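You operate a simulated robot arm through the tools that you are given. There is no shell and no other tool.

You run a simulated robot arm. Do the job below in one go: nothing can be reset, and whatever is moved stays where it is left.

JOB
Form the violet circle into a bowl at 170 C.
Fine: put its tray back; the slide ends pulled out; the other two trays stay.

Only the result counts: the job must be done as asked and must still hold three seconds after the hand-in. Knocking over, shifting, dropping, spilling or breaking anything else fails it.

ROBOT AND FRAMES
A 7-joint arm with a two-finger gripper, fixed in place. Base frame: the origin is at the foot of the arm, x ahead of it, y to its left, z up; the work surface is at about z = 0. Units: mm, degrees, N and s.
With the tool pointing down near the work surface it reaches from about 220 to 560 mm from the base axis. Its first joint turns from -166.0 to 166.0 degrees. Payload 1.2 kg.
The TCP is the grasp point between the finger pads, 22 mm short of the fingertips. In the tool frame z runs along the fingers and y along their closing line. The gripper opens to 92 mm; its body begins 65 mm behind the TCP.
Orientation is that of the tool frame in the base frame, as [roll, pitch, yaw] about the fixed x, y, z axes, in that order (R = Rz(yaw) Ry(pitch) Rx(roll)). With the fingers straight down and closing along the base's y, the tool's x points along the base's -x, its y along +y and its z along -z.

CONTROLS
- The arm moves only by the tool move_arm. Its arguments are lists of equal length, an entry for each row: "xyz": the shift along the tool's x, y, z in units of 50 mm (1.0 is 50 mm), a list of three; "rotation": the turn, a rotation vector about the tool's x, y, z in units of 4 degrees (1.0 is 4 degrees), a list of three. In form: {"xyz": [[tx, ty, tz], ...], "rotation": [[wx, wy, wz], ...]}. A call has 1 to 20 rows; each row shifts and turns the commanded pose from where the row before left it, along the tool's axes as they then stand. "jaw" is the gripper command, from -1 (shut) to 1 (fully open), values between in proportion, set as the call begins (left out, the last holds). A call with a number of a shift or a turn outside -1 to 1 is refused whole. A row lasts 0.2 s, in which the tool goes at most 50 mm and 8.6 degrees; a call with a longer step from one row to the next is refused whole, and so is a gripper value outside its range. Where a pose cannot be reached the arm comes as near as it can. A force on the tool above 40 N (or 10 N above the force at the start of the call, whichever is more), or a blocked arm, ends the call early, and 0.2 s more pass. The fingers move at their own pace (about 143.6 mm/s each) and stop on an object; they squeeze with about 26 N. The grip force told is the motor's: it shows also when the fingers shut on nothing. Time passes only in rows, and 0.2 s behind the last, so rows that do not move let the fingers close. The reply holds the time, the measured pose of the TCP, the force on the tool along the base axes, the opening and the grip force, in the units named above and with some noise, with the torque about the TCP (base axes, N m) and any sound that the robot's microphone picked up.
- Cameras (640 x 400 px; columns grow to the right, rows downward): "scene" is fixed at [399.2, -651.6, 595.1]; the picture's right is [0.80, 0.61, 0.00], its down [0.40, -0.52, -0.75] and it looks along [-0.46, 0.60, -0.66] (base axes); focal length 214 px, centre (320, 200). "wrist" rides on the gripper at [71, 19, -102] in the tool frame; the picture's right is [-0.26, 0.97, 0.00], its down [-0.75, -0.20, -0.62] and it looks along [-0.60, -0.16, 0.78] (tool axes); focal length 280 px, centre (320, 200). There is no depth. A picture from a camera that has moved, and an enlarged one, comes with that camera's place and axes in the base frame and with its lens.
- get_image(camera): a new picture of that camera. The clock stands still meanwhile.
- inspect(camera, box): a new picture of the part [left, top, right, bottom] of that camera's present view, enlarged. The clock stands still meanwhile.
- finish_job(): hands the job in; it is judged then, once.

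Nothing tells you positions but the pictures and the camera data. Unless the task says otherwise, let go and move clear before handing in.

The tools are called as name(argument=value, ...) on one line, values as JSON. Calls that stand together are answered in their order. move_arm: Moves the arm, as the interface text tells. Its arguments: {"type":"object","properties":{"xyz":{"type":"array","items":{"type":"array","items":{"type":"number"}}},"rotation":{"type":"array","items":{"type":"array","items":{"type":"number"}}},"jaw":{"type":"number"}},"required":["xyz","rotation"]} The other tools are called the same way: get_image (camera) takes a picture; inspect (camera, box) takes an enlarged picture of a part of a camera's view; finish_job () hands the job in.

At the start:

```text
t: 0.0
ee_pos: [142.4, -231.8, 438.9]
tcp_rot: [180.0, 0.0, -180.0]
force: [0.0, 0.1, -0.7]
moment: [0.0, -0.02, 0.01]
grip_width: 91.8
finger_force: 0.0
```

scene: 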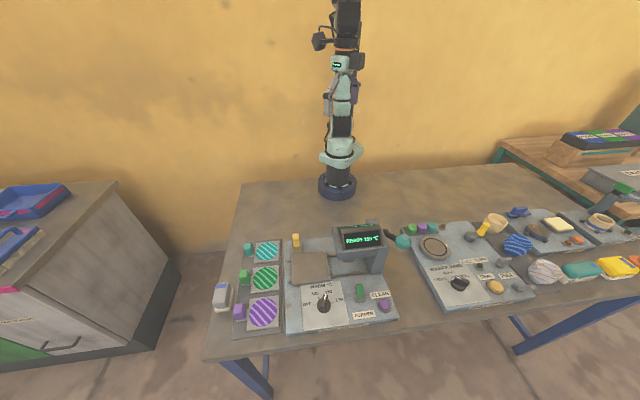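
wrist: 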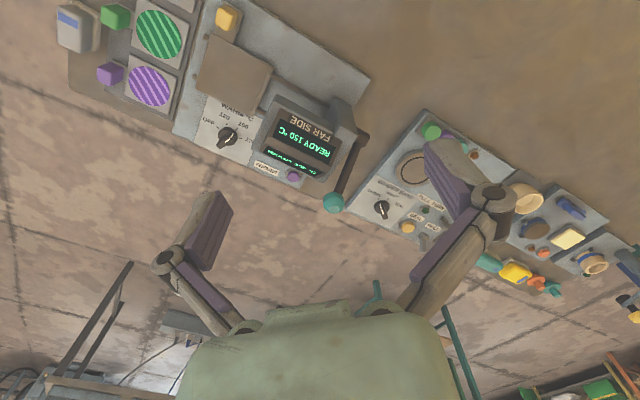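

I see a bench with a forming machine (dial, display reading READY 150 °C, a lever, a slide) and three trays with striped circles on the left. I will look closer before moving.

inspect(camera="scene", box=[200, 220, 420, 350])

inspect(camera="scene", box=[280, 215, 410, 335])

inspect(camera="wrist", box=[40, 0, 380, 220])

inspect(camera="scene", box=[390, 200, 640, 320])

```text
2.91 times, centred on (310, 285) of scene
camera zoom: at [399.2, -651.6, 595.1], right [0.8, 0.61, 0.0], down [0.4, -0.52, -0.75], along [-0.46, 0.6, -0.66], focal length 624 px, centre (349, -47)
```

zoom: 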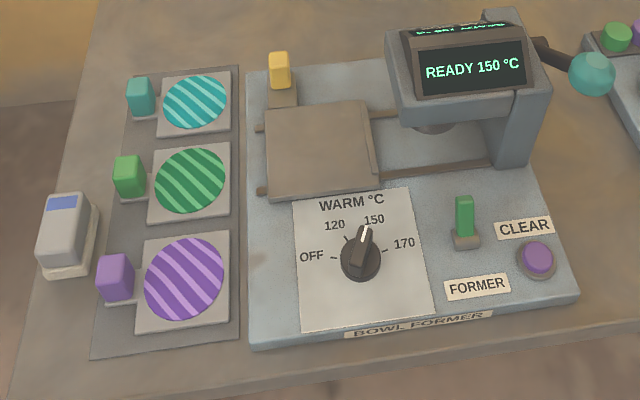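

```text
3.33 times, centred on (345, 275) of scene
camera zoom: at [399.2, -651.6, 595.1], right [0.8, 0.61, 0.0], down [0.4, -0.52, -0.75], along [-0.46, 0.6, -0.66], focal length 715 px, centre (237, -50)
```

zoom: 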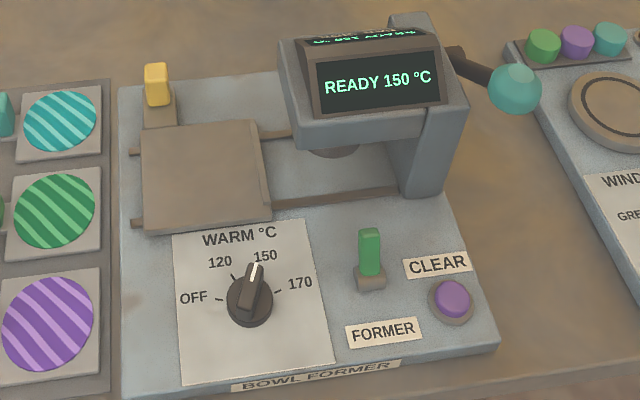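

```text
1.82 times, centred on (210, 110) of wrist
camera zoom: at [71.4, -213.3, 540.4], right [0.26, 0.97, 0.0], down [0.75, -0.2, 0.62], along [0.6, -0.16, -0.78], focal length 510 px, centre (520, 364)
```

zoom: 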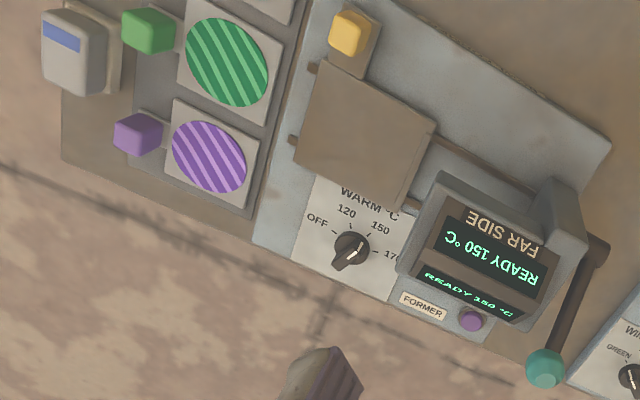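

```text
2.56 times, centred on (515, 260) of scene
camera zoom: at [399.2, -651.6, 595.1], right [0.8, 0.61, 0.0], down [0.4, -0.52, -0.75], along [-0.46, 0.6, -0.66], focal length 549 px, centre (-179, 46)
```

zoom: 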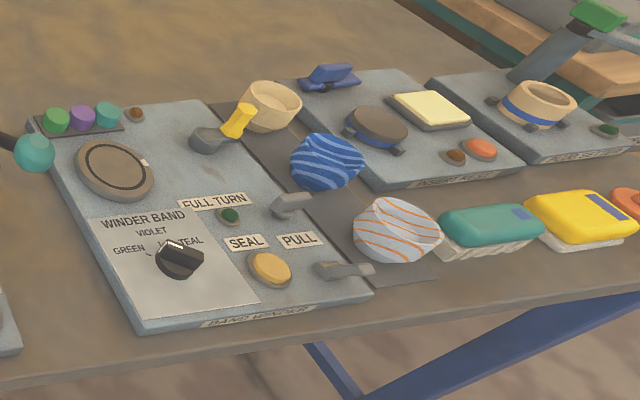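

The machine is turned about 45° to the base axes, and the violet tray lies near (145, -560). Next I will zoom in on the details to understand the controls.

inspect(camera="scene", box=[300, 270, 400, 330])

inspect(camera="scene", box=[330, 215, 420, 275])

inspect(camera="scene", box=[205, 230, 295, 340])

inspect(camera="scene", box=[280, 225, 350, 290])

inspect(camera="wrist", box=[240, 90, 380, 220])

inspect(camera="wrist", box=[180, 0, 300, 80])

```text
6.40 times, centred on (350, 300) of scene
camera zoom: at [399.2, -651.6, 595.1], right [0.8, 0.61, 0.0], down [0.4, -0.52, -0.75], along [-0.46, 0.6, -0.66], focal length 1373 px, centre (128, -440)
```

zoom: 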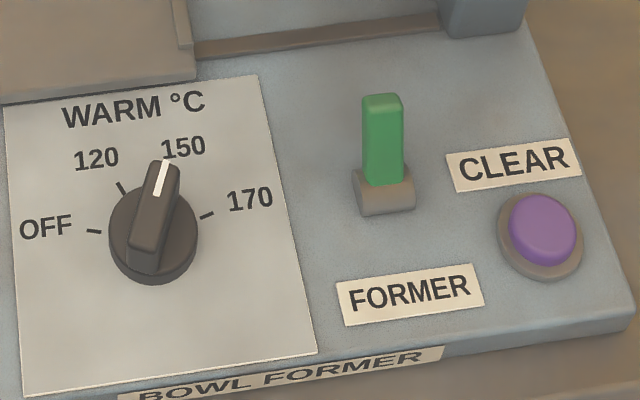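

```text
6.67 times, centred on (375, 245) of scene
camera zoom: at [399.2, -651.6, 595.1], right [0.8, 0.61, 0.0], down [0.4, -0.52, -0.75], along [-0.46, 0.6, -0.66], focal length 1430 px, centre (-47, -100)
```

zoom: 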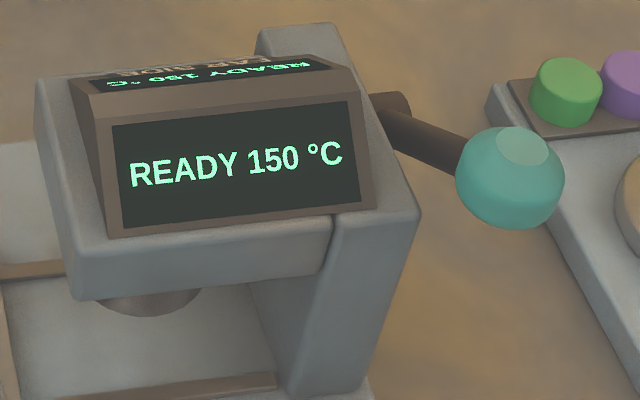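

```text
3.64 times, centred on (250, 285) of scene
camera zoom: at [399.2, -651.6, 595.1], right [0.8, 0.61, 0.0], down [0.4, -0.52, -0.75], along [-0.46, 0.6, -0.66], focal length 780 px, centre (574, -109)
```

zoom: 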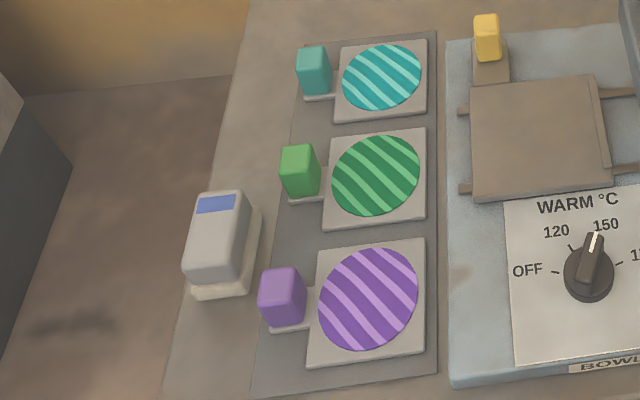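

```text
6.15 times, centred on (315, 258) of scene
camera zoom: at [399.2, -651.6, 595.1], right [0.8, 0.61, 0.0], down [0.4, -0.52, -0.75], along [-0.46, 0.6, -0.66], focal length 1320 px, centre (351, -154)
```

zoom: 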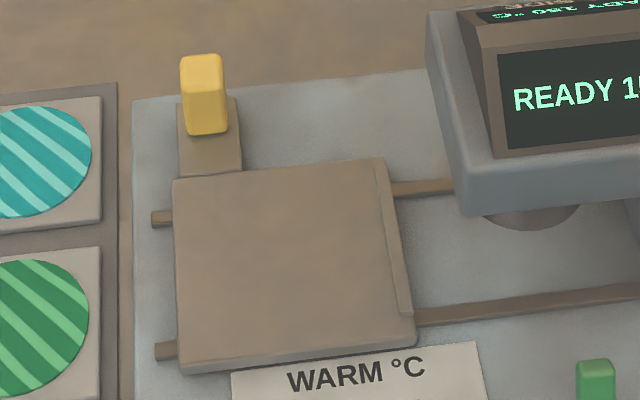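

```text
3.08 times, centred on (310, 155) of wrist
camera zoom: at [71.4, -213.3, 540.4], right [0.26, 0.97, 0.0], down [0.75, -0.2, 0.62], along [0.6, -0.16, -0.78], focal length 863 px, centre (351, 338)
```

zoom: 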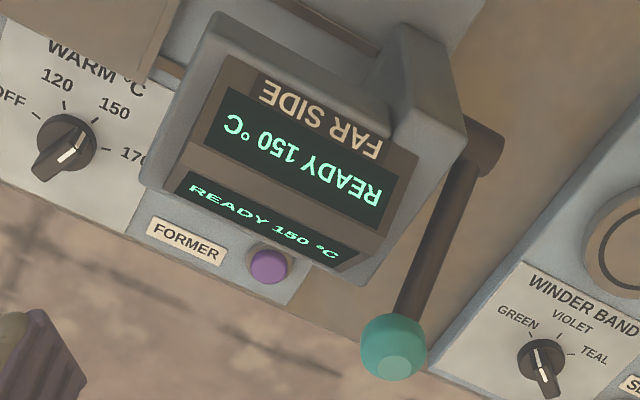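

```text
5.00 times, centred on (240, 40) of wrist
camera zoom: at [71.4, -213.3, 540.4], right [0.26, 0.97, 0.0], down [0.75, -0.2, 0.62], along [0.6, -0.16, -0.78], focal length 1402 px, centre (720, 1000)
```

zoom: 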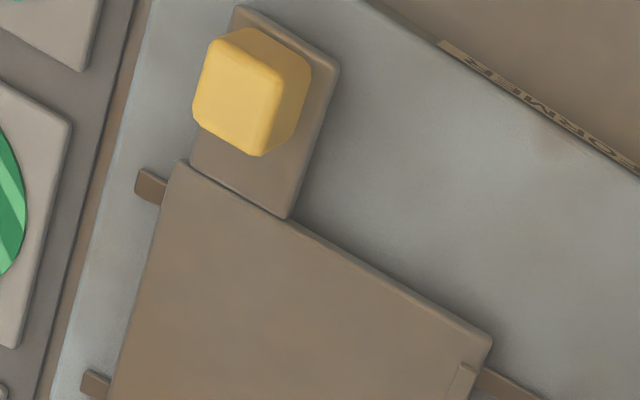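

I worked out the dial centre at about (261, -454) and the lever ball near (364, -266, 171). I will zoom further on the tray handles and the toggle to get their heights.

inspect(camera="scene", box=[225, 285, 285, 335])

inspect(camera="scene", box=[210, 270, 260, 320])

inspect(camera="wrist", box=[50, 0, 180, 110])

inspect(camera="scene", box=[340, 275, 380, 305])

inspect(camera="scene", box=[300, 0, 380, 120])

```text
8.00 times, centred on (255, 310) of scene
camera zoom: at [399.2, -651.6, 595.1], right [0.8, 0.61, 0.0], down [0.4, -0.52, -0.75], along [-0.46, 0.6, -0.66], focal length 1716 px, centre (840, -680)
```

zoom: 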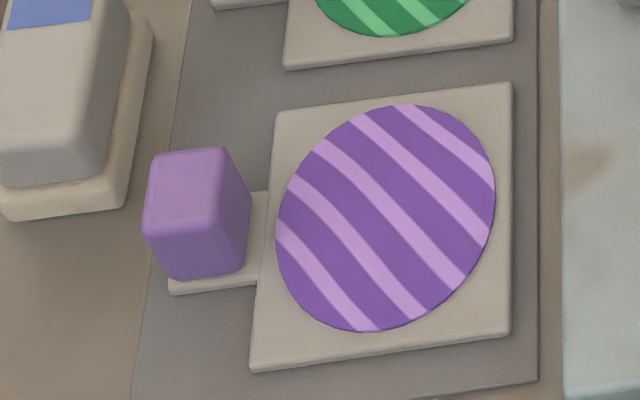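

```text
8.00 times, centred on (235, 295) of scene
camera zoom: at [399.2, -651.6, 595.1], right [0.8, 0.61, 0.0], down [0.4, -0.52, -0.75], along [-0.46, 0.6, -0.66], focal length 1716 px, centre (1000, -560)
```

zoom: 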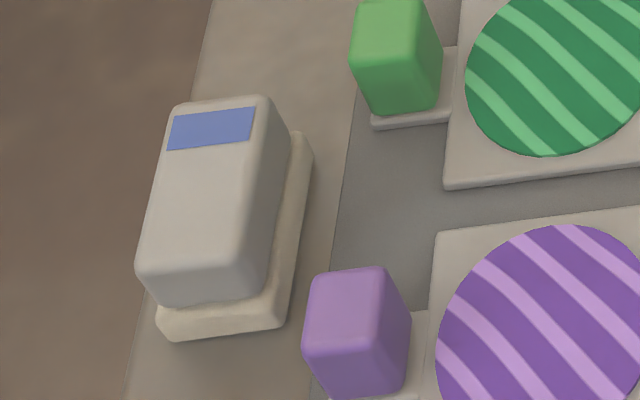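

```text
3.64 times, centred on (115, 55) of wrist
camera zoom: at [71.4, -213.3, 540.4], right [0.26, 0.97, 0.0], down [0.75, -0.2, 0.62], along [0.6, -0.16, -0.78], focal length 1020 px, centre (1066, 727)
```

zoom: 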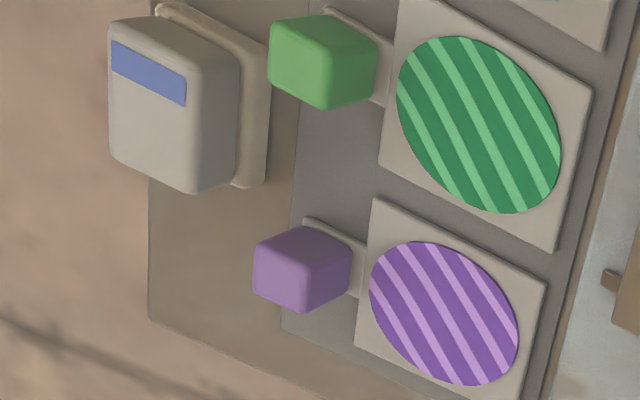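

```text
13.33 times, centred on (360, 290) of scene
camera zoom: at [399.2, -651.6, 595.1], right [0.8, 0.61, 0.0], down [0.4, -0.52, -0.75], along [-0.46, 0.6, -0.66], focal length 2860 px, centre (-213, -1000)
```

zoom: 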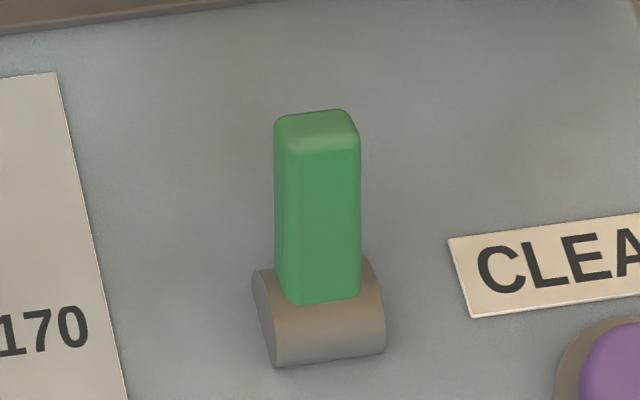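

```text
3.33 times, centred on (340, 60) of scene
camera zoom: at [399.2, -651.6, 595.1], right [0.8, 0.61, 0.0], down [0.4, -0.52, -0.75], along [-0.46, 0.6, -0.66], focal length 715 px, centre (253, 667)
```

zoom: 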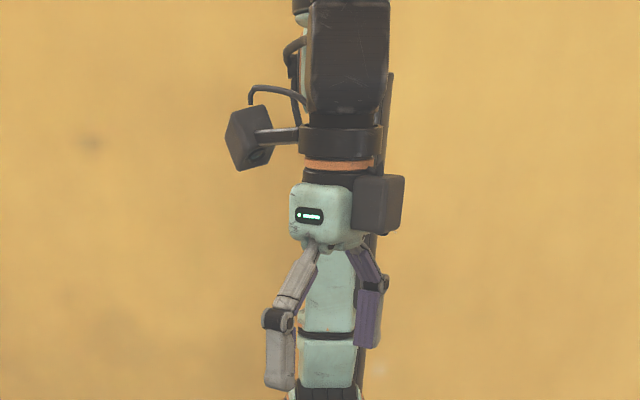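

The toggle is a green lever on a pivot, and the tray handles are about 40–50 mm tall. First I will turn the tool so it closes across the dial's bar (closing line at about 20°), then look again.

move_arm(xyz=[[0, 0, 0], [0, 0, 0], [0, 0, 0], [0, 0, 0], [0, 0, 0], [0, 0, 0], [0, 0, 0], [0, 0, 0], [0, 0, 0], [0, 0, 0], [0, 0, 0], [0, 0, 0], [0, 0, 0], [0, 0, 0], [0, 0, 0], [0, 0, 0], [0, 0, 0], [0, 0, 0]], rotation=[[0, 0, 1], [0, 0, 1], [0, 0, 1], [0, 0, 1], [0, 0, 1], [0, 0, 1], [0, 0, 1], [0, 0, 1], [0, 0, 1], [0, 0, 1], [0, 0, 1], [0, 0, 1], [0, 0, 1], [0, 0, 1], [0, 0, 1], [0, 0, 1], [0, 0, 1], [0, 0, 0.5]], jaw=0.0)

get_image(camera="wrist")

get_image(camera="scene")

```text
t: 3.8
ee_pos: [141.2, -232.5, 437.6]
tcp_rot: [-179.9, 0.0, 110.0]
force: [0.8, 0.5, 0.0]
moment: [-0.02, 0.0, 0.02]
grip_width: 45.9
finger_force: 0.0
```

```text
taken
camera wrist: at [135.7, -159.1, 540.6], right [1.0, 0.08, 0.0], down [0.06, -0.78, 0.63], along [0.05, -0.62, -0.78], focal length 280 px, centre (320, 200)
```

wrist: 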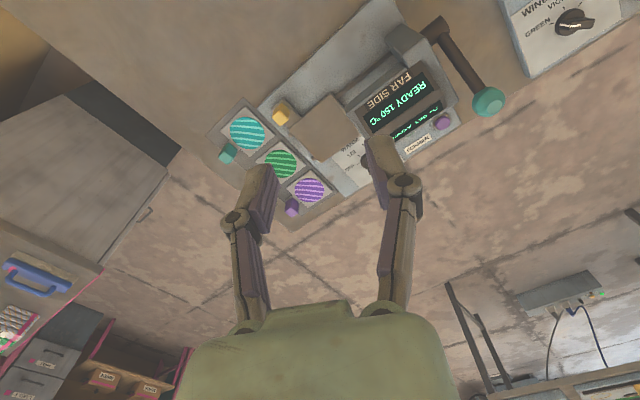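

```text
taken
```

scene: 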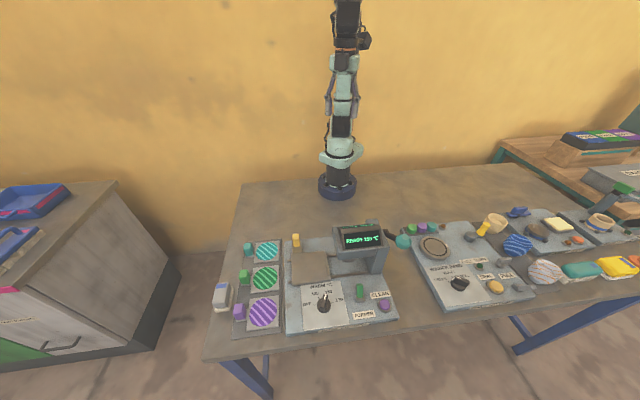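

The scene is unchanged and the tool is turned. Next I will move to about 200 mm above the bench over the dial.

move_arm(xyz=[[-0.623, 0.0925, 0.595], [-0.623, 0.0925, 0.595], [-0.623, 0.0925, 0.595], [-0.623, 0.0925, 0.595], [-0.623, 0.0925, 0.595], [-0.623, 0.0925, 0.595], [-0.623, 0.0925, 0.595], [-0.623, 0.0925, 0.595]], rotation=[[0, 0, 0], [0, 0, 0], [0, 0, 0], [0, 0, 0], [0, 0, 0], [0, 0, 0], [0, 0, 0], [0, 0, 0]])

get_image(camera="wrist")

get_image(camera="scene")

inspect(camera="scene", box=[280, 200, 410, 335])

```text
t: 5.6
ee_pos: [264.3, -453.9, 199.7]
tcp_rot: [-180.0, 0.0, 110.0]
force: [-0.2, 0.3, 0.7]
moment: [-0.01, 0.03, -0.01]
grip_width: 45.9
finger_force: 0.1
```

```text
taken
camera wrist: at [258.1, -380.8, 301.3], right [1.0, 0.08, 0.0], down [0.07, -0.78, 0.62], along [0.05, -0.62, -0.78], focal length 280 px, centre (320, 200)
```

wrist: 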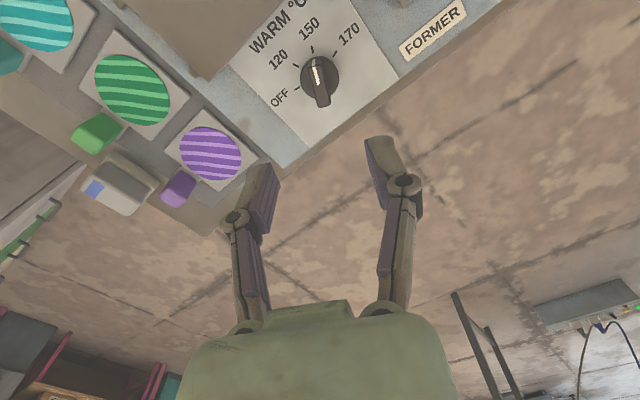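

```text
taken
```

scene: 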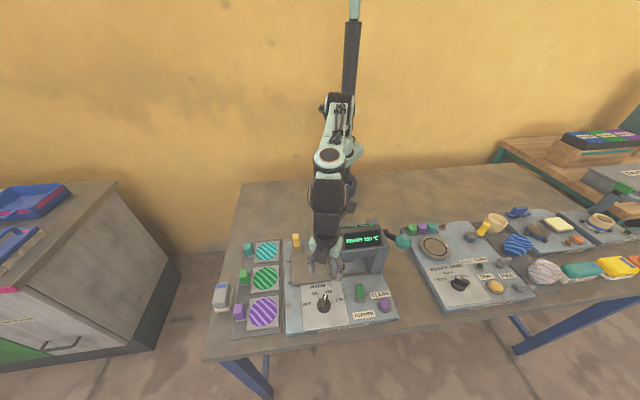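

```text
2.96 times, centred on (345, 268) of scene
camera zoom: at [399.2, -651.6, 595.1], right [0.8, 0.61, 0.0], down [0.4, -0.52, -0.75], along [-0.46, 0.6, -0.66], focal length 636 px, centre (246, 0)
```

zoom: 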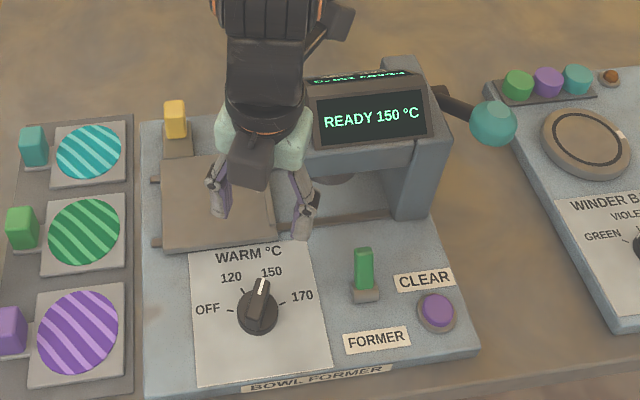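

The gripper is above the dial, in front of the slide. I will zoom in with the wrist camera to get the dial's centre and height.

inspect(camera="wrist", box=[260, 20, 380, 120])

inspect(camera="wrist", box=[60, 60, 260, 240])

inspect(camera="scene", box=[305, 285, 345, 320])

```text
4.00 times, centred on (320, 70) of wrist
camera zoom: at [258.1, -380.8, 301.3], right [1.0, 0.08, 0.0], down [0.07, -0.78, 0.62], along [0.05, -0.62, -0.78], focal length 1122 px, centre (320, 720)
```

zoom: 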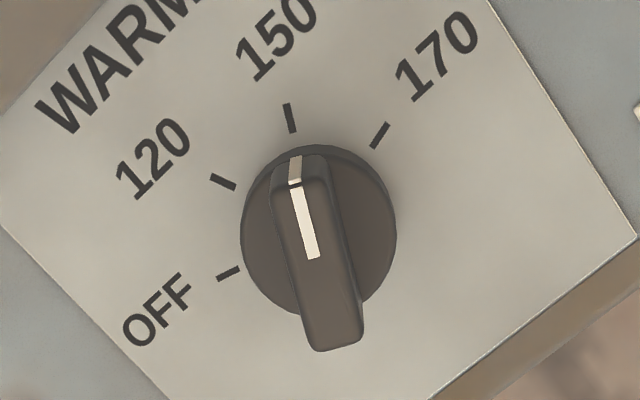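

```text
2.22 times, centred on (160, 150) of wrist
camera zoom: at [258.1, -380.8, 301.3], right [1.0, 0.08, 0.0], down [0.07, -0.78, 0.62], along [0.05, -0.62, -0.78], focal length 623 px, centre (676, 311)
```

zoom: 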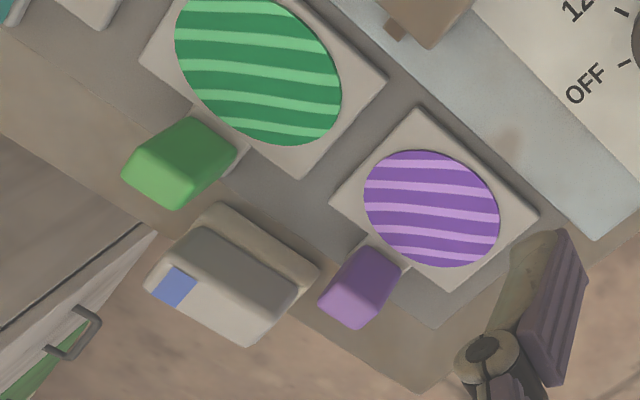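

```text
11.43 times, centred on (325, 302) of scene
camera zoom: at [399.2, -651.6, 595.1], right [0.8, 0.61, 0.0], down [0.4, -0.52, -0.75], along [-0.46, 0.6, -0.66], focal length 2451 px, centre (263, -971)
```

zoom: 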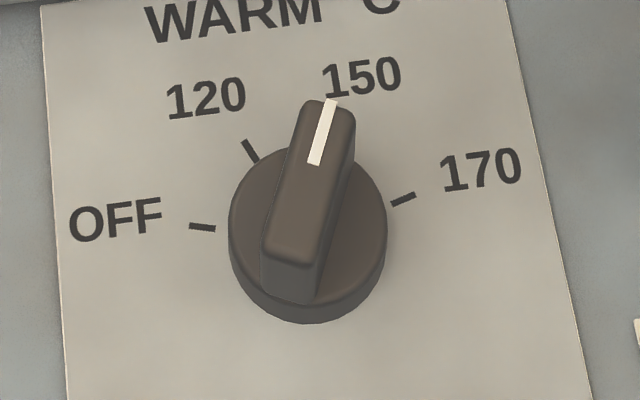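

The dial bar's top is at about z = 50 mm, centred on about (262, -454) and pointing at about 110°. I will go down with the jaws open to just above the grip height.

move_arm(xyz=[[0.014, -0.038, 0.65], [0, 0, 0.65], [0, 0, 0.65], [0, 0, 0.65], [0, 0, 0]], rotation=[[0, 0, 0], [0, 0, 0], [0, 0, 0], [0, 0, 0], [0, 0, 0]])

inspect(camera="scene", box=[280, 220, 400, 330])

get_image(camera="wrist")

```text
t: 6.8
ee_pos: [259.8, -456.8, 70.1]
tcp_rot: [-180.0, 0.0, 109.9]
force: [-0.4, 0.0, 0.7]
moment: [0.0, -0.03, 0.04]
grip_width: 45.9
finger_force: 0.1
```

```text
3.64 times, centred on (340, 275) of scene
camera zoom: at [399.2, -651.6, 595.1], right [0.8, 0.61, 0.0], down [0.4, -0.52, -0.75], along [-0.46, 0.6, -0.66], focal length 780 px, centre (247, -73)
```

zoom: 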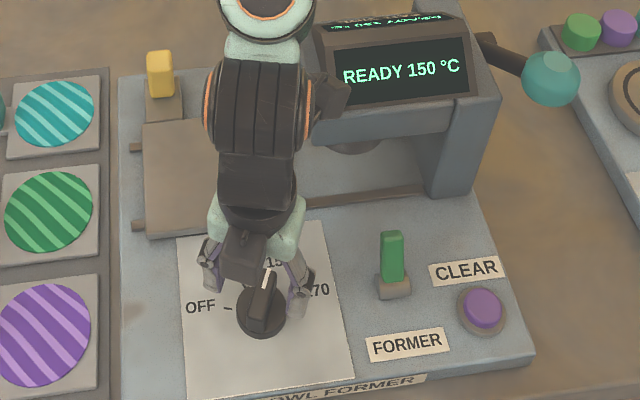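

```text
taken
camera wrist: at [253.0, -382.7, 171.5], right [1.0, 0.08, 0.0], down [0.07, -0.78, 0.63], along [0.05, -0.62, -0.78], focal length 280 px, centre (320, 200)
```

wrist: 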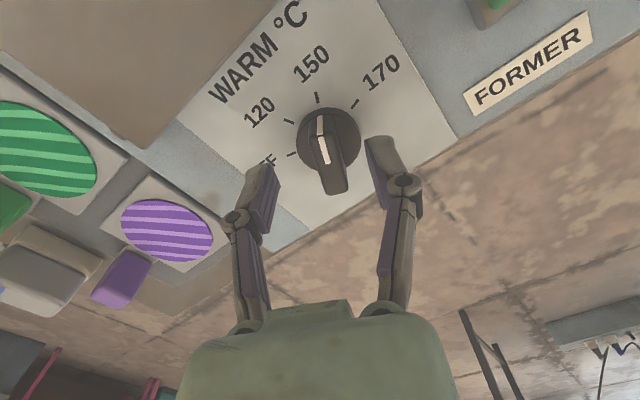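

The jaws straddle the bar about 3–4 mm off centre. I will shift slightly, lower to grip height and close on the bar.

move_arm(xyz=[[0.008, 0.066, 0.1], [0, 0, 0.1], [0, 0, 0.1], [0, 0, 0]], rotation=[[0, 0, 0], [0, 0, 0], [0, 0, 0], [0, 0, 0]])

inspect(camera="wrist", box=[220, 80, 420, 220])

inspect(camera="scene", box=[290, 255, 370, 325])

```text
t: 7.8
ee_pos: [262.4, -452.4, 57.4]
tcp_rot: [-180.0, 0.1, 110.2]
force: [-9.1, 9.5, 33.5]
moment: [1.97, -0.4, 0.71]
grip_width: 46.3
finger_force: 0.0
```

```text
2.86 times, centred on (320, 150) of wrist
camera zoom: at [256.6, -379.7, 158.7], right [1.0, 0.09, 0.0], down [0.07, -0.78, 0.63], along [0.05, -0.62, -0.78], focal length 801 px, centre (320, 343)
```

zoom: 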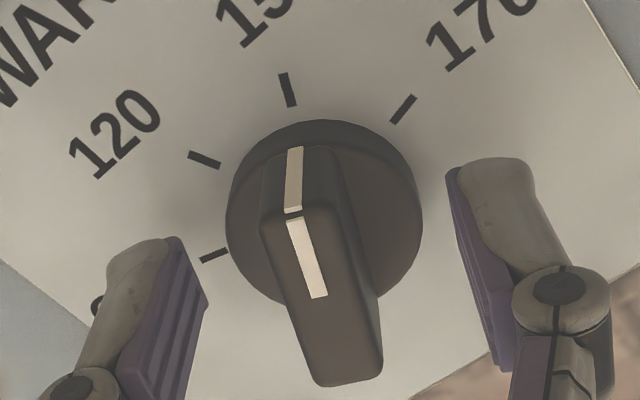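

```text
5.71 times, centred on (330, 290) of scene
camera zoom: at [399.2, -651.6, 595.1], right [0.8, 0.61, 0.0], down [0.4, -0.52, -0.75], along [-0.46, 0.6, -0.66], focal length 1226 px, centre (263, -314)
```

zoom: 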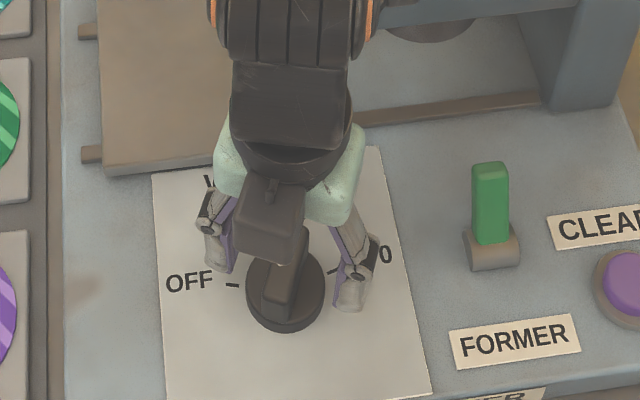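

The reply shows about 34 N upward: the wrist camera housing is touching the press head's front-left corner. I will lift off at once, then turn the tool 20° further so the camera swings clear before going down again.

move_arm(xyz=[[0, 0, -0.4], [0, 0, -0.4], [0, 0, 0]], rotation=[[0, 0, 0], [0, 0, 0], [0, 0, 0]])

inspect(camera="scene", box=[280, 200, 410, 335])

```text
t: 8.6
ee_pos: [262.2, -453.6, 92.9]
tcp_rot: [-180.0, 0.0, 110.0]
force: [0.3, 0.0, 0.3]
moment: [-0.01, 0.01, 0.01]
grip_width: 46.3
finger_force: 0.1
```

```text
2.96 times, centred on (345, 268) of scene
camera zoom: at [399.2, -651.6, 595.1], right [0.8, 0.61, 0.0], down [0.4, -0.52, -0.75], along [-0.46, 0.6, -0.66], focal length 636 px, centre (246, 0)
```

zoom: 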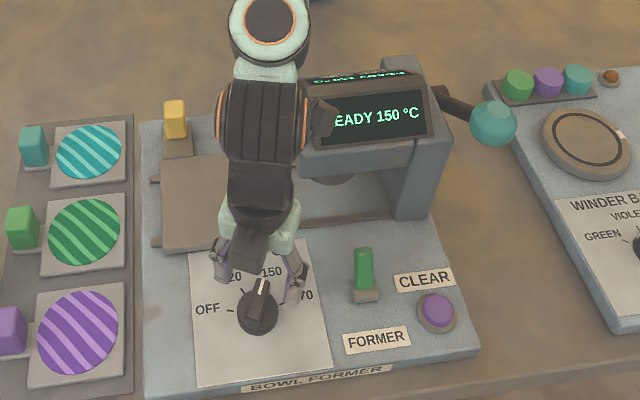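

The force is gone and nothing looks moved. Now I will turn the tool 24° so the camera swings away from the press.

move_arm(xyz=[[0, 0, 0], [0, 0, 0], [0, 0, 0], [0, 0, 0], [0, 0, 0], [0, 0, 0], [0, 0, 0]], rotation=[[0, 0, 1], [0, 0, 1], [0, 0, 1], [0, 0, 1], [0, 0, 1], [0, 0, 1], [0, 0, 0]])

inspect(camera="scene", box=[280, 200, 410, 335])

get_image(camera="wrist")

```text
t: 10.2
ee_pos: [262.0, -453.0, 93.8]
tcp_rot: [179.9, 0.1, 85.9]
force: [0.4, 0.1, 0.0]
moment: [0.02, -0.01, -0.03]
grip_width: 46.1
finger_force: 0.1
```

```text
2.96 times, centred on (345, 268) of scene
camera zoom: at [399.2, -651.6, 595.1], right [0.8, 0.61, 0.0], down [0.4, -0.52, -0.75], along [-0.46, 0.6, -0.66], focal length 636 px, centre (246, 0)
```

zoom: 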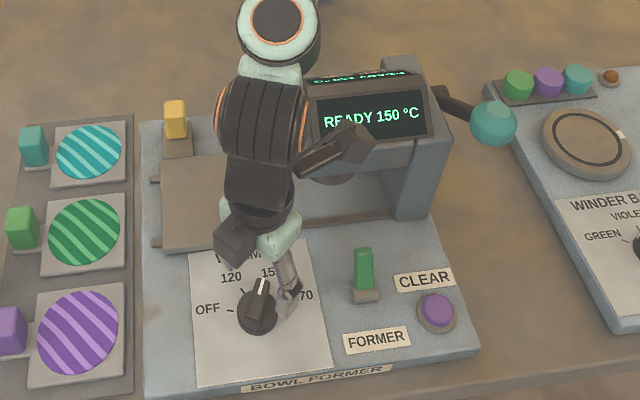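

```text
taken
camera wrist: at [286.5, -383.3, 196.8], right [0.94, -0.33, 0.0], down [-0.26, -0.74, 0.62], along [-0.21, -0.59, -0.78], focal length 280 px, centre (320, 200)
```

wrist: 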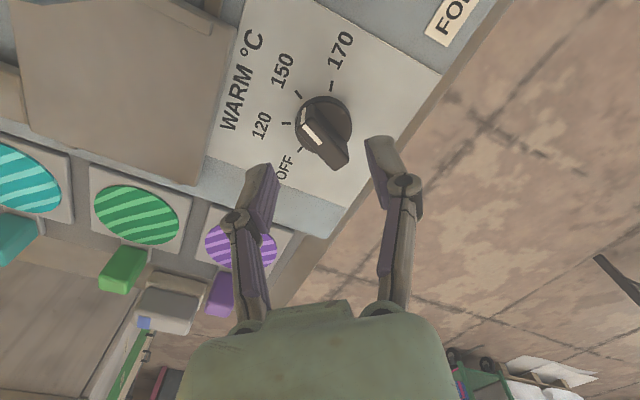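

The camera is now well in front of the press head. I will lower to grip height around the bar and check the force.

move_arm(xyz=[[0, 0, 0.25], [0, 0, 0.25], [0, 0, 0.25], [0, 0, 0]], rotation=[[0, 0, 0], [0, 0, 0], [0, 0, 0], [0, 0, 0]])

inspect(camera="scene", box=[280, 220, 400, 330])

inspect(camera="wrist", box=[220, 60, 440, 220])

```text
t: 11.2
ee_pos: [263.2, -452.6, 58.8]
tcp_rot: [-180.0, 0.0, 86.0]
force: [-0.5, -0.6, 0.0]
moment: [-0.05, 0.0, 0.02]
grip_width: 46.0
finger_force: 0.0
```

```text
3.64 times, centred on (340, 275) of scene
camera zoom: at [399.2, -651.6, 595.1], right [0.8, 0.61, 0.0], down [0.4, -0.52, -0.75], along [-0.46, 0.6, -0.66], focal length 780 px, centre (247, -73)
```

zoom: 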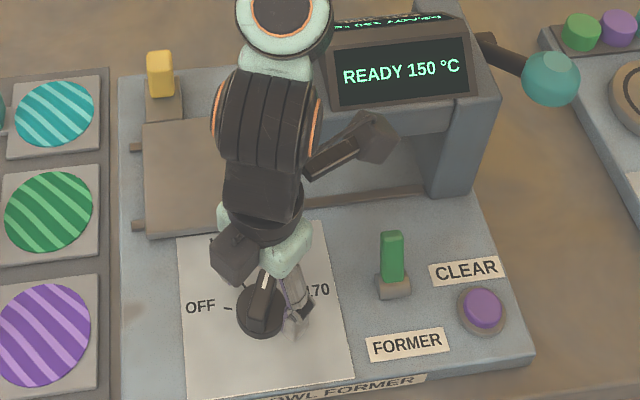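

```text
2.50 times, centred on (330, 140) of wrist
camera zoom: at [286.6, -383.3, 159.8], right [0.94, -0.33, 0.0], down [-0.26, -0.74, 0.63], along [-0.2, -0.59, -0.78], focal length 701 px, centre (295, 350)
```

zoom: 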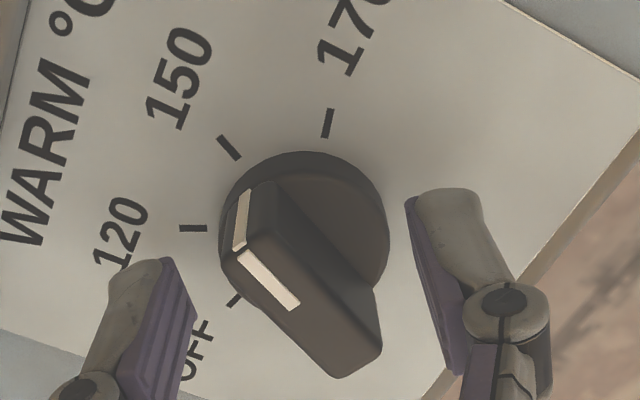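

There is no contact force and the fingers straddle the bar. I will close the jaws on it.

move_arm(xyz=[[0, 0, 0], [0, 0, 0], [0, 0, 0]], rotation=[[0, 0, 0], [0, 0, 0], [0, 0, 0]], jaw=-1)

inspect(camera="wrist", box=[220, 60, 440, 220])

inspect(camera="scene", box=[280, 220, 400, 330])

```text
t: 12.0
ee_pos: [264.8, -453.0, 58.8]
tcp_rot: [179.8, 0.1, 86.2]
force: [14.9, -3.9, -0.7]
moment: [-0.33, -0.27, 0.03]
grip_width: 12.8
finger_force: 28.1
```

```text
2.50 times, centred on (330, 140) of wrist
camera zoom: at [287.5, -383.0, 160.3], right [0.95, -0.33, 0.0], down [-0.26, -0.74, 0.63], along [-0.2, -0.59, -0.78], focal length 701 px, centre (295, 350)
```

zoom: 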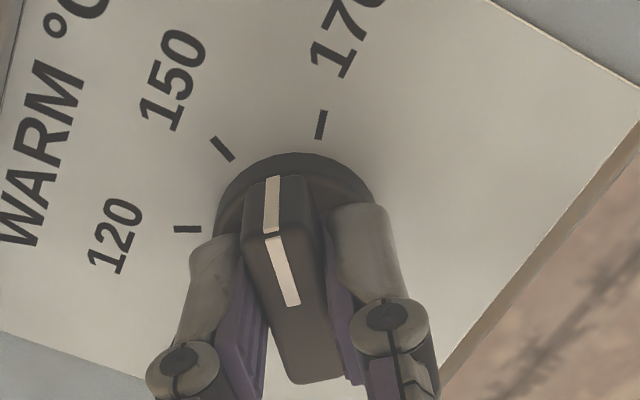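

```text
3.64 times, centred on (340, 275) of scene
camera zoom: at [399.2, -651.6, 595.1], right [0.8, 0.61, 0.0], down [0.4, -0.52, -0.75], along [-0.46, 0.6, -0.66], focal length 780 px, centre (247, -73)
```

zoom: 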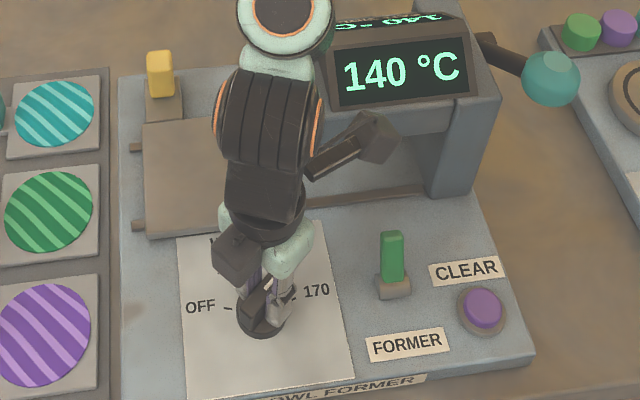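

The bar swung into line with the jaws and the display changed to 140 °C. I will turn the knob 26° more so it points at 170.

move_arm(xyz=[[0, 0.035, 0], [0, 0, 0], [0, 0, 0], [0, 0, 0], [0, 0, 0], [0, 0, 0], [0, 0, 0], [0, 0, 0]], rotation=[[0, 0, 0], [0, 0, 1], [0, 0, 1], [0, 0, 1], [0, 0, 1], [0, 0, 1], [0, 0, 1], [0, 0, 0.5]])

inspect(camera="wrist", box=[220, 60, 440, 220])

inspect(camera="scene", box=[280, 220, 400, 330])

```text
t: 13.8
ee_pos: [265.0, -452.4, 57.5]
tcp_rot: [179.8, 0.1, 60.0]
force: [8.1, -4.5, 13.8]
moment: [-0.64, 0.14, 0.04]
grip_width: 12.7
finger_force: 27.9
```

```text
2.50 times, centred on (330, 140) of wrist
camera zoom: at [316.7, -400.8, 160.2], right [0.7, -0.71, 0.0], down [-0.56, -0.55, 0.63], along [-0.44, -0.44, -0.78], focal length 701 px, centre (295, 350)
```

zoom: 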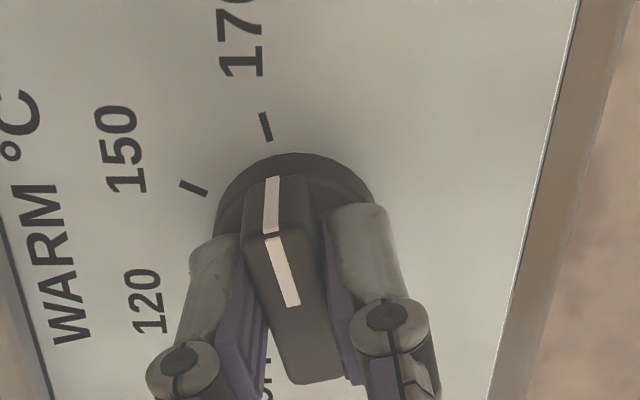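

```text
3.64 times, centred on (340, 275) of scene
camera zoom: at [399.2, -651.6, 595.1], right [0.8, 0.61, 0.0], down [0.4, -0.52, -0.75], along [-0.46, 0.6, -0.66], focal length 780 px, centre (247, -73)
```

zoom: 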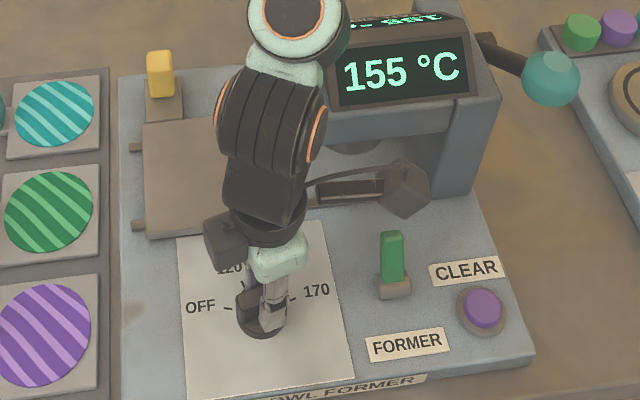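

The pointer lines up with the 170 tick and the display reads 155 °C, perhaps warming. I will wait a second and read it again.

move_arm(xyz=[[0, 0, 0], [0, 0, 0], [0, 0, 0], [0, 0, 0], [0, 0, 0]], rotation=[[0, 0, 0], [0, 0, 0], [0, 0, 0], [0, 0, 0], [0, 0, 0]])

inspect(camera="scene", box=[280, 220, 400, 330])

```text
t: 15.0
ee_pos: [265.0, -453.1, 57.0]
tcp_rot: [179.8, 0.1, 60.0]
force: [13.3, -13.3, 17.7]
moment: [-0.27, -0.31, 0.04]
grip_width: 12.9
finger_force: 27.5
```

```text
3.64 times, centred on (340, 275) of scene
camera zoom: at [399.2, -651.6, 595.1], right [0.8, 0.61, 0.0], down [0.4, -0.52, -0.75], along [-0.46, 0.6, -0.66], focal length 780 px, centre (247, -73)
```

zoom: 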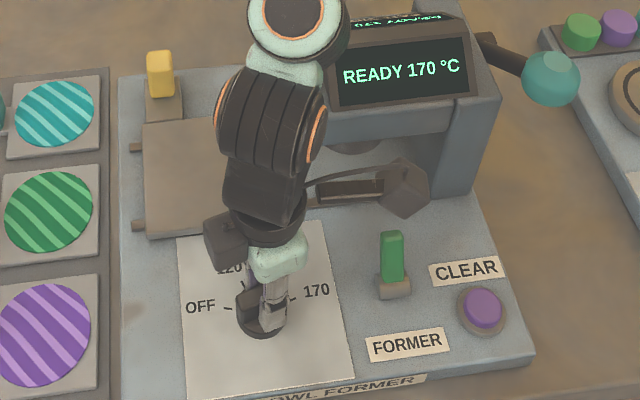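

The display reads READY 170 °C. I will open the jaws, rise clear, and check that the setting holds.

move_arm(xyz=[[0, 0, 0], [0, 0, 0], [0, 0, -0.4], [0, 0, -0.8], [0, 0, -0.8], [0, 0, -0.8], [0, 0, 0]], rotation=[[0, 0, 0], [0, 0, 0], [0, 0, 0], [0, 0, 0], [0, 0, 0], [0, 0, 0], [0, 0, 0]], jaw=-0.1)

get_image(camera="wrist")

inspect(camera="scene", box=[280, 220, 400, 330])

```text
t: 16.6
ee_pos: [262.2, -452.3, 197.0]
tcp_rot: [179.9, 0.0, 60.0]
force: [-1.2, -0.6, 0.5]
moment: [-0.02, 0.02, -0.01]
grip_width: 41.3
finger_force: 0.1
```

```text
taken
camera wrist: at [315.5, -401.2, 299.3], right [0.71, -0.71, 0.0], down [-0.55, -0.55, 0.63], along [-0.44, -0.44, -0.78], focal length 280 px, centre (320, 200)
```

wrist: 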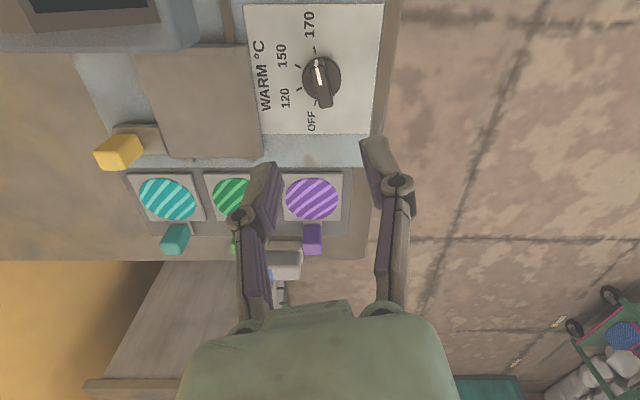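

```text
3.64 times, centred on (340, 275) of scene
camera zoom: at [399.2, -651.6, 595.1], right [0.8, 0.61, 0.0], down [0.4, -0.52, -0.75], along [-0.46, 0.6, -0.66], focal length 780 px, centre (247, -73)
```

zoom: 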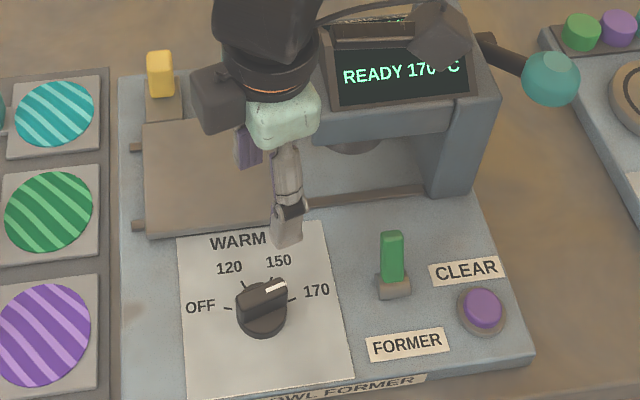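

The dial stays at 170 and the display stays on READY 170 °C. This view is lined up with the machine, so I will zoom in to measure the tray, its handle, the slide and the teal/green neighbours.

inspect(camera="wrist", box=[260, 150, 380, 270])

inspect(camera="wrist", box=[80, 30, 280, 180])

inspect(camera="scene", box=[225, 285, 285, 335])

```text
3.33 times, centred on (320, 210) of wrist
camera zoom: at [315.5, -401.2, 299.3], right [0.71, -0.71, 0.0], down [-0.55, -0.55, 0.63], along [-0.44, -0.44, -0.78], focal length 935 px, centre (320, 167)
```

zoom: 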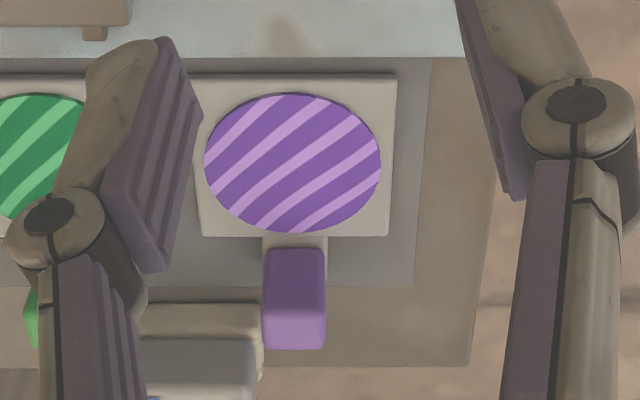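

```text
2.67 times, centred on (180, 105) of wrist
camera zoom: at [315.5, -401.2, 299.3], right [0.71, -0.71, 0.0], down [-0.55, -0.55, 0.63], along [-0.44, -0.44, -0.78], focal length 748 px, centre (693, 453)
```

zoom: 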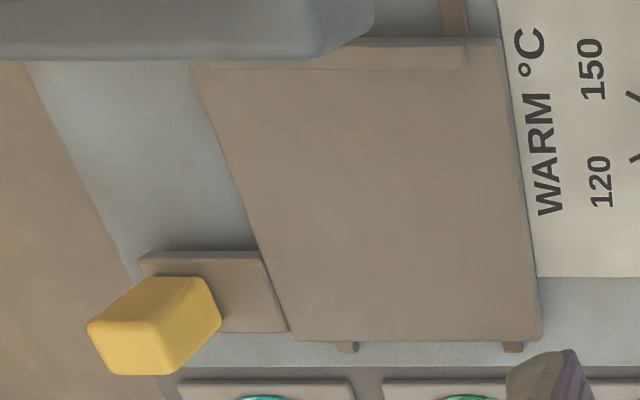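

```text
8.00 times, centred on (255, 310) of scene
camera zoom: at [399.2, -651.6, 595.1], right [0.8, 0.61, 0.0], down [0.4, -0.52, -0.75], along [-0.46, 0.6, -0.66], focal length 1716 px, centre (840, -680)
```

zoom: 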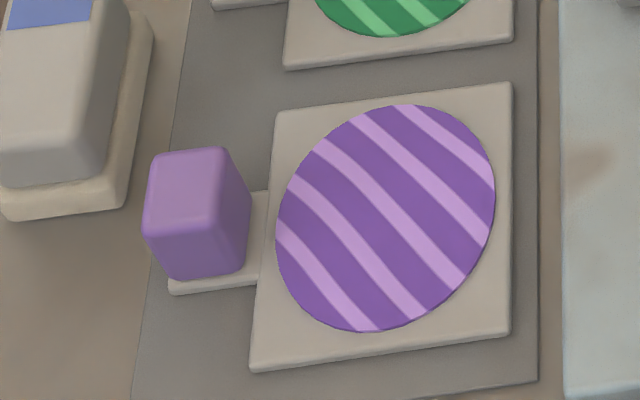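

The violet handle is about 25 mm square with its top near z = 40 mm, centred near (103, -599), so it needs a tilted reach. I will line the tool up with the machine, tilt it 30° outward, and check the pose.

move_arm(xyz=[[0, 0, -0.4], [0, 0, 0], [0, 0, 0], [0, 0, 0], [0, 0, 0], [0, 0, 0], [0, 0, 0], [0, 0, 0], [0, 0, 0], [0, 0, 0], [0, 0, 0], [0, 0, 0], [0, 0, 0]], rotation=[[0, 0, 0], [0, 0, 1], [0, 0, 1], [0, 0, 1], [0, 0, 0.75], [0, -1, 0], [0, -1, 0], [0, -1, 0], [0, -1, 0], [0, -1, 0], [0, -1, 0], [0, -1, 0], [0, -0.5, 0]], jaw=0.0)

get_image(camera="wrist")

get_image(camera="scene")

```text
t: 19.4
ee_pos: [265.7, -452.5, 218.1]
tcp_rot: [-180.0, 29.9, 45.1]
force: [0.3, -0.6, -0.1]
moment: [0.01, 0.0, 0.02]
grip_width: 45.8
finger_force: 0.0
```

```text
taken
camera wrist: at [357.7, -385.9, 270.2], right [0.52, -0.84, 0.13], down [-0.38, -0.1, 0.92], along [-0.76, -0.53, -0.37], focal length 280 px, centre (320, 200)
```

wrist: 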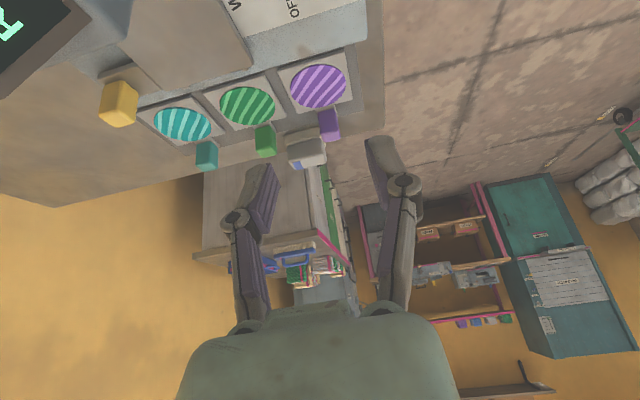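

```text
taken
```

scene: 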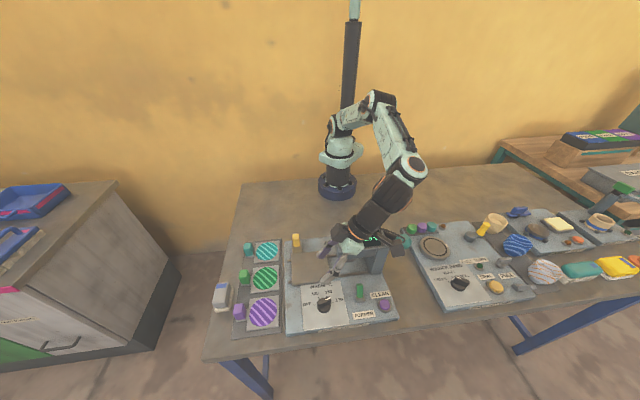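

The tilt of 30° is in place with nothing touched. Next I will move outward at this height to above the violet handle.

move_arm(xyz=[[-0.755, -0.044, 0.436], [-0.755, -0.044, 0.436], [-0.755, -0.044, 0.436], [-0.755, -0.044, 0.436], [-0.755, -0.044, 0.436], [0, 0, 0]], rotation=[[0, 0, 0], [0, 0, 0], [0, 0, 0], [0, 0, 0], [0, 0, 0], [0, 0, 0]])

get_image(camera="wrist")

get_image(camera="scene")

```text
t: 20.8
ee_pos: [101.6, -596.4, 217.2]
tcp_rot: [-179.8, 30.0, 45.1]
force: [-0.2, -0.1, -0.3]
moment: [0.01, 0.02, -0.01]
grip_width: 46.0
finger_force: 0.1
```

```text
taken
camera wrist: at [194.9, -530.7, 270.1], right [0.52, -0.84, 0.13], down [-0.38, -0.1, 0.92], along [-0.76, -0.53, -0.37], focal length 280 px, centre (320, 200)
```

wrist: 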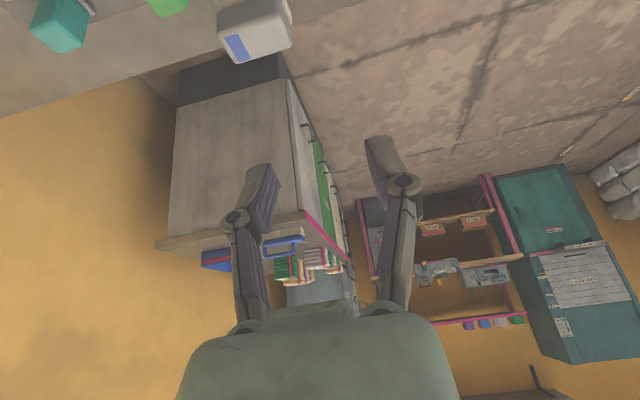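

```text
taken
```

scene: 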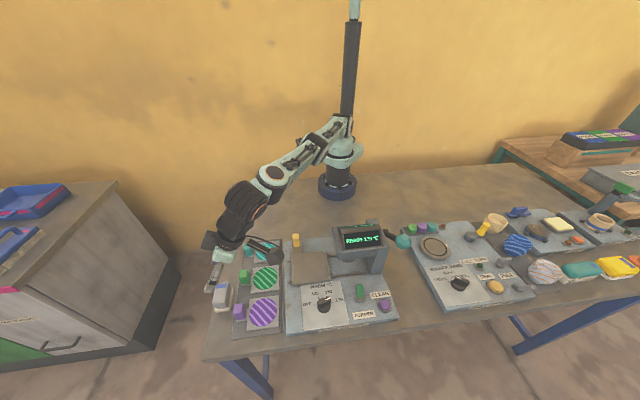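

The arm reaches the spot: the TCP is above the violet handle at about u = -350. I will go down vertically to about z = 85 and check alignment with the handle and the grey box.

move_arm(xyz=[[0.33, 0.05, 0.572], [0.33, 0, 0.572], [0.33, 0, 0.572], [0.33, 0, 0.572], [0, 0, 0]], rotation=[[0, 0, 0], [0, 0, 0], [0, 0, 0], [0, 0, 0], [0, 0, 0]])

get_image(camera="wrist")

inspect(camera="scene", box=[190, 230, 290, 340])

```text
t: 22.0
ee_pos: [104.7, -600.5, 84.0]
tcp_rot: [-179.9, 30.0, 45.0]
force: [0.1, -0.4, -0.5]
moment: [0.03, 0.0, 0.0]
grip_width: 46.0
finger_force: 0.1
```

```text
taken
camera wrist: at [196.1, -535.1, 136.7], right [0.52, -0.84, 0.13], down [-0.39, -0.1, 0.92], along [-0.76, -0.53, -0.37], focal length 280 px, centre (320, 200)
```

wrist: 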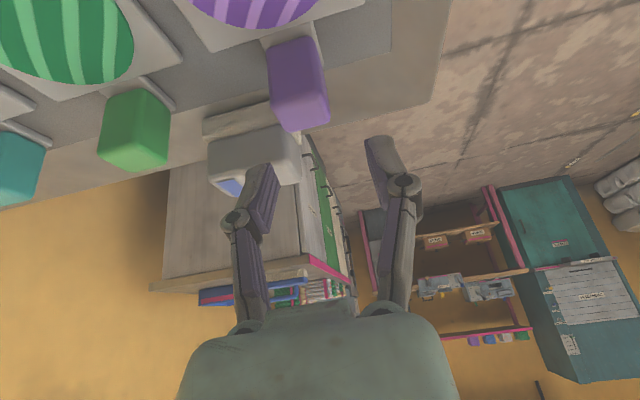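

```text
3.64 times, centred on (240, 285) of scene
camera zoom: at [399.2, -651.6, 595.1], right [0.8, 0.61, 0.0], down [0.4, -0.52, -0.75], along [-0.46, 0.6, -0.66], focal length 780 px, centre (611, -109)
```

zoom: 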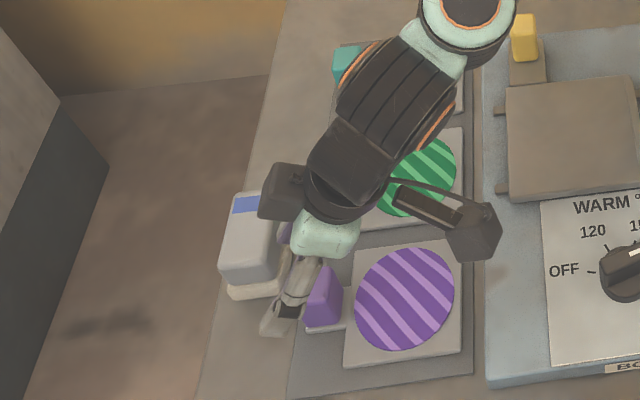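

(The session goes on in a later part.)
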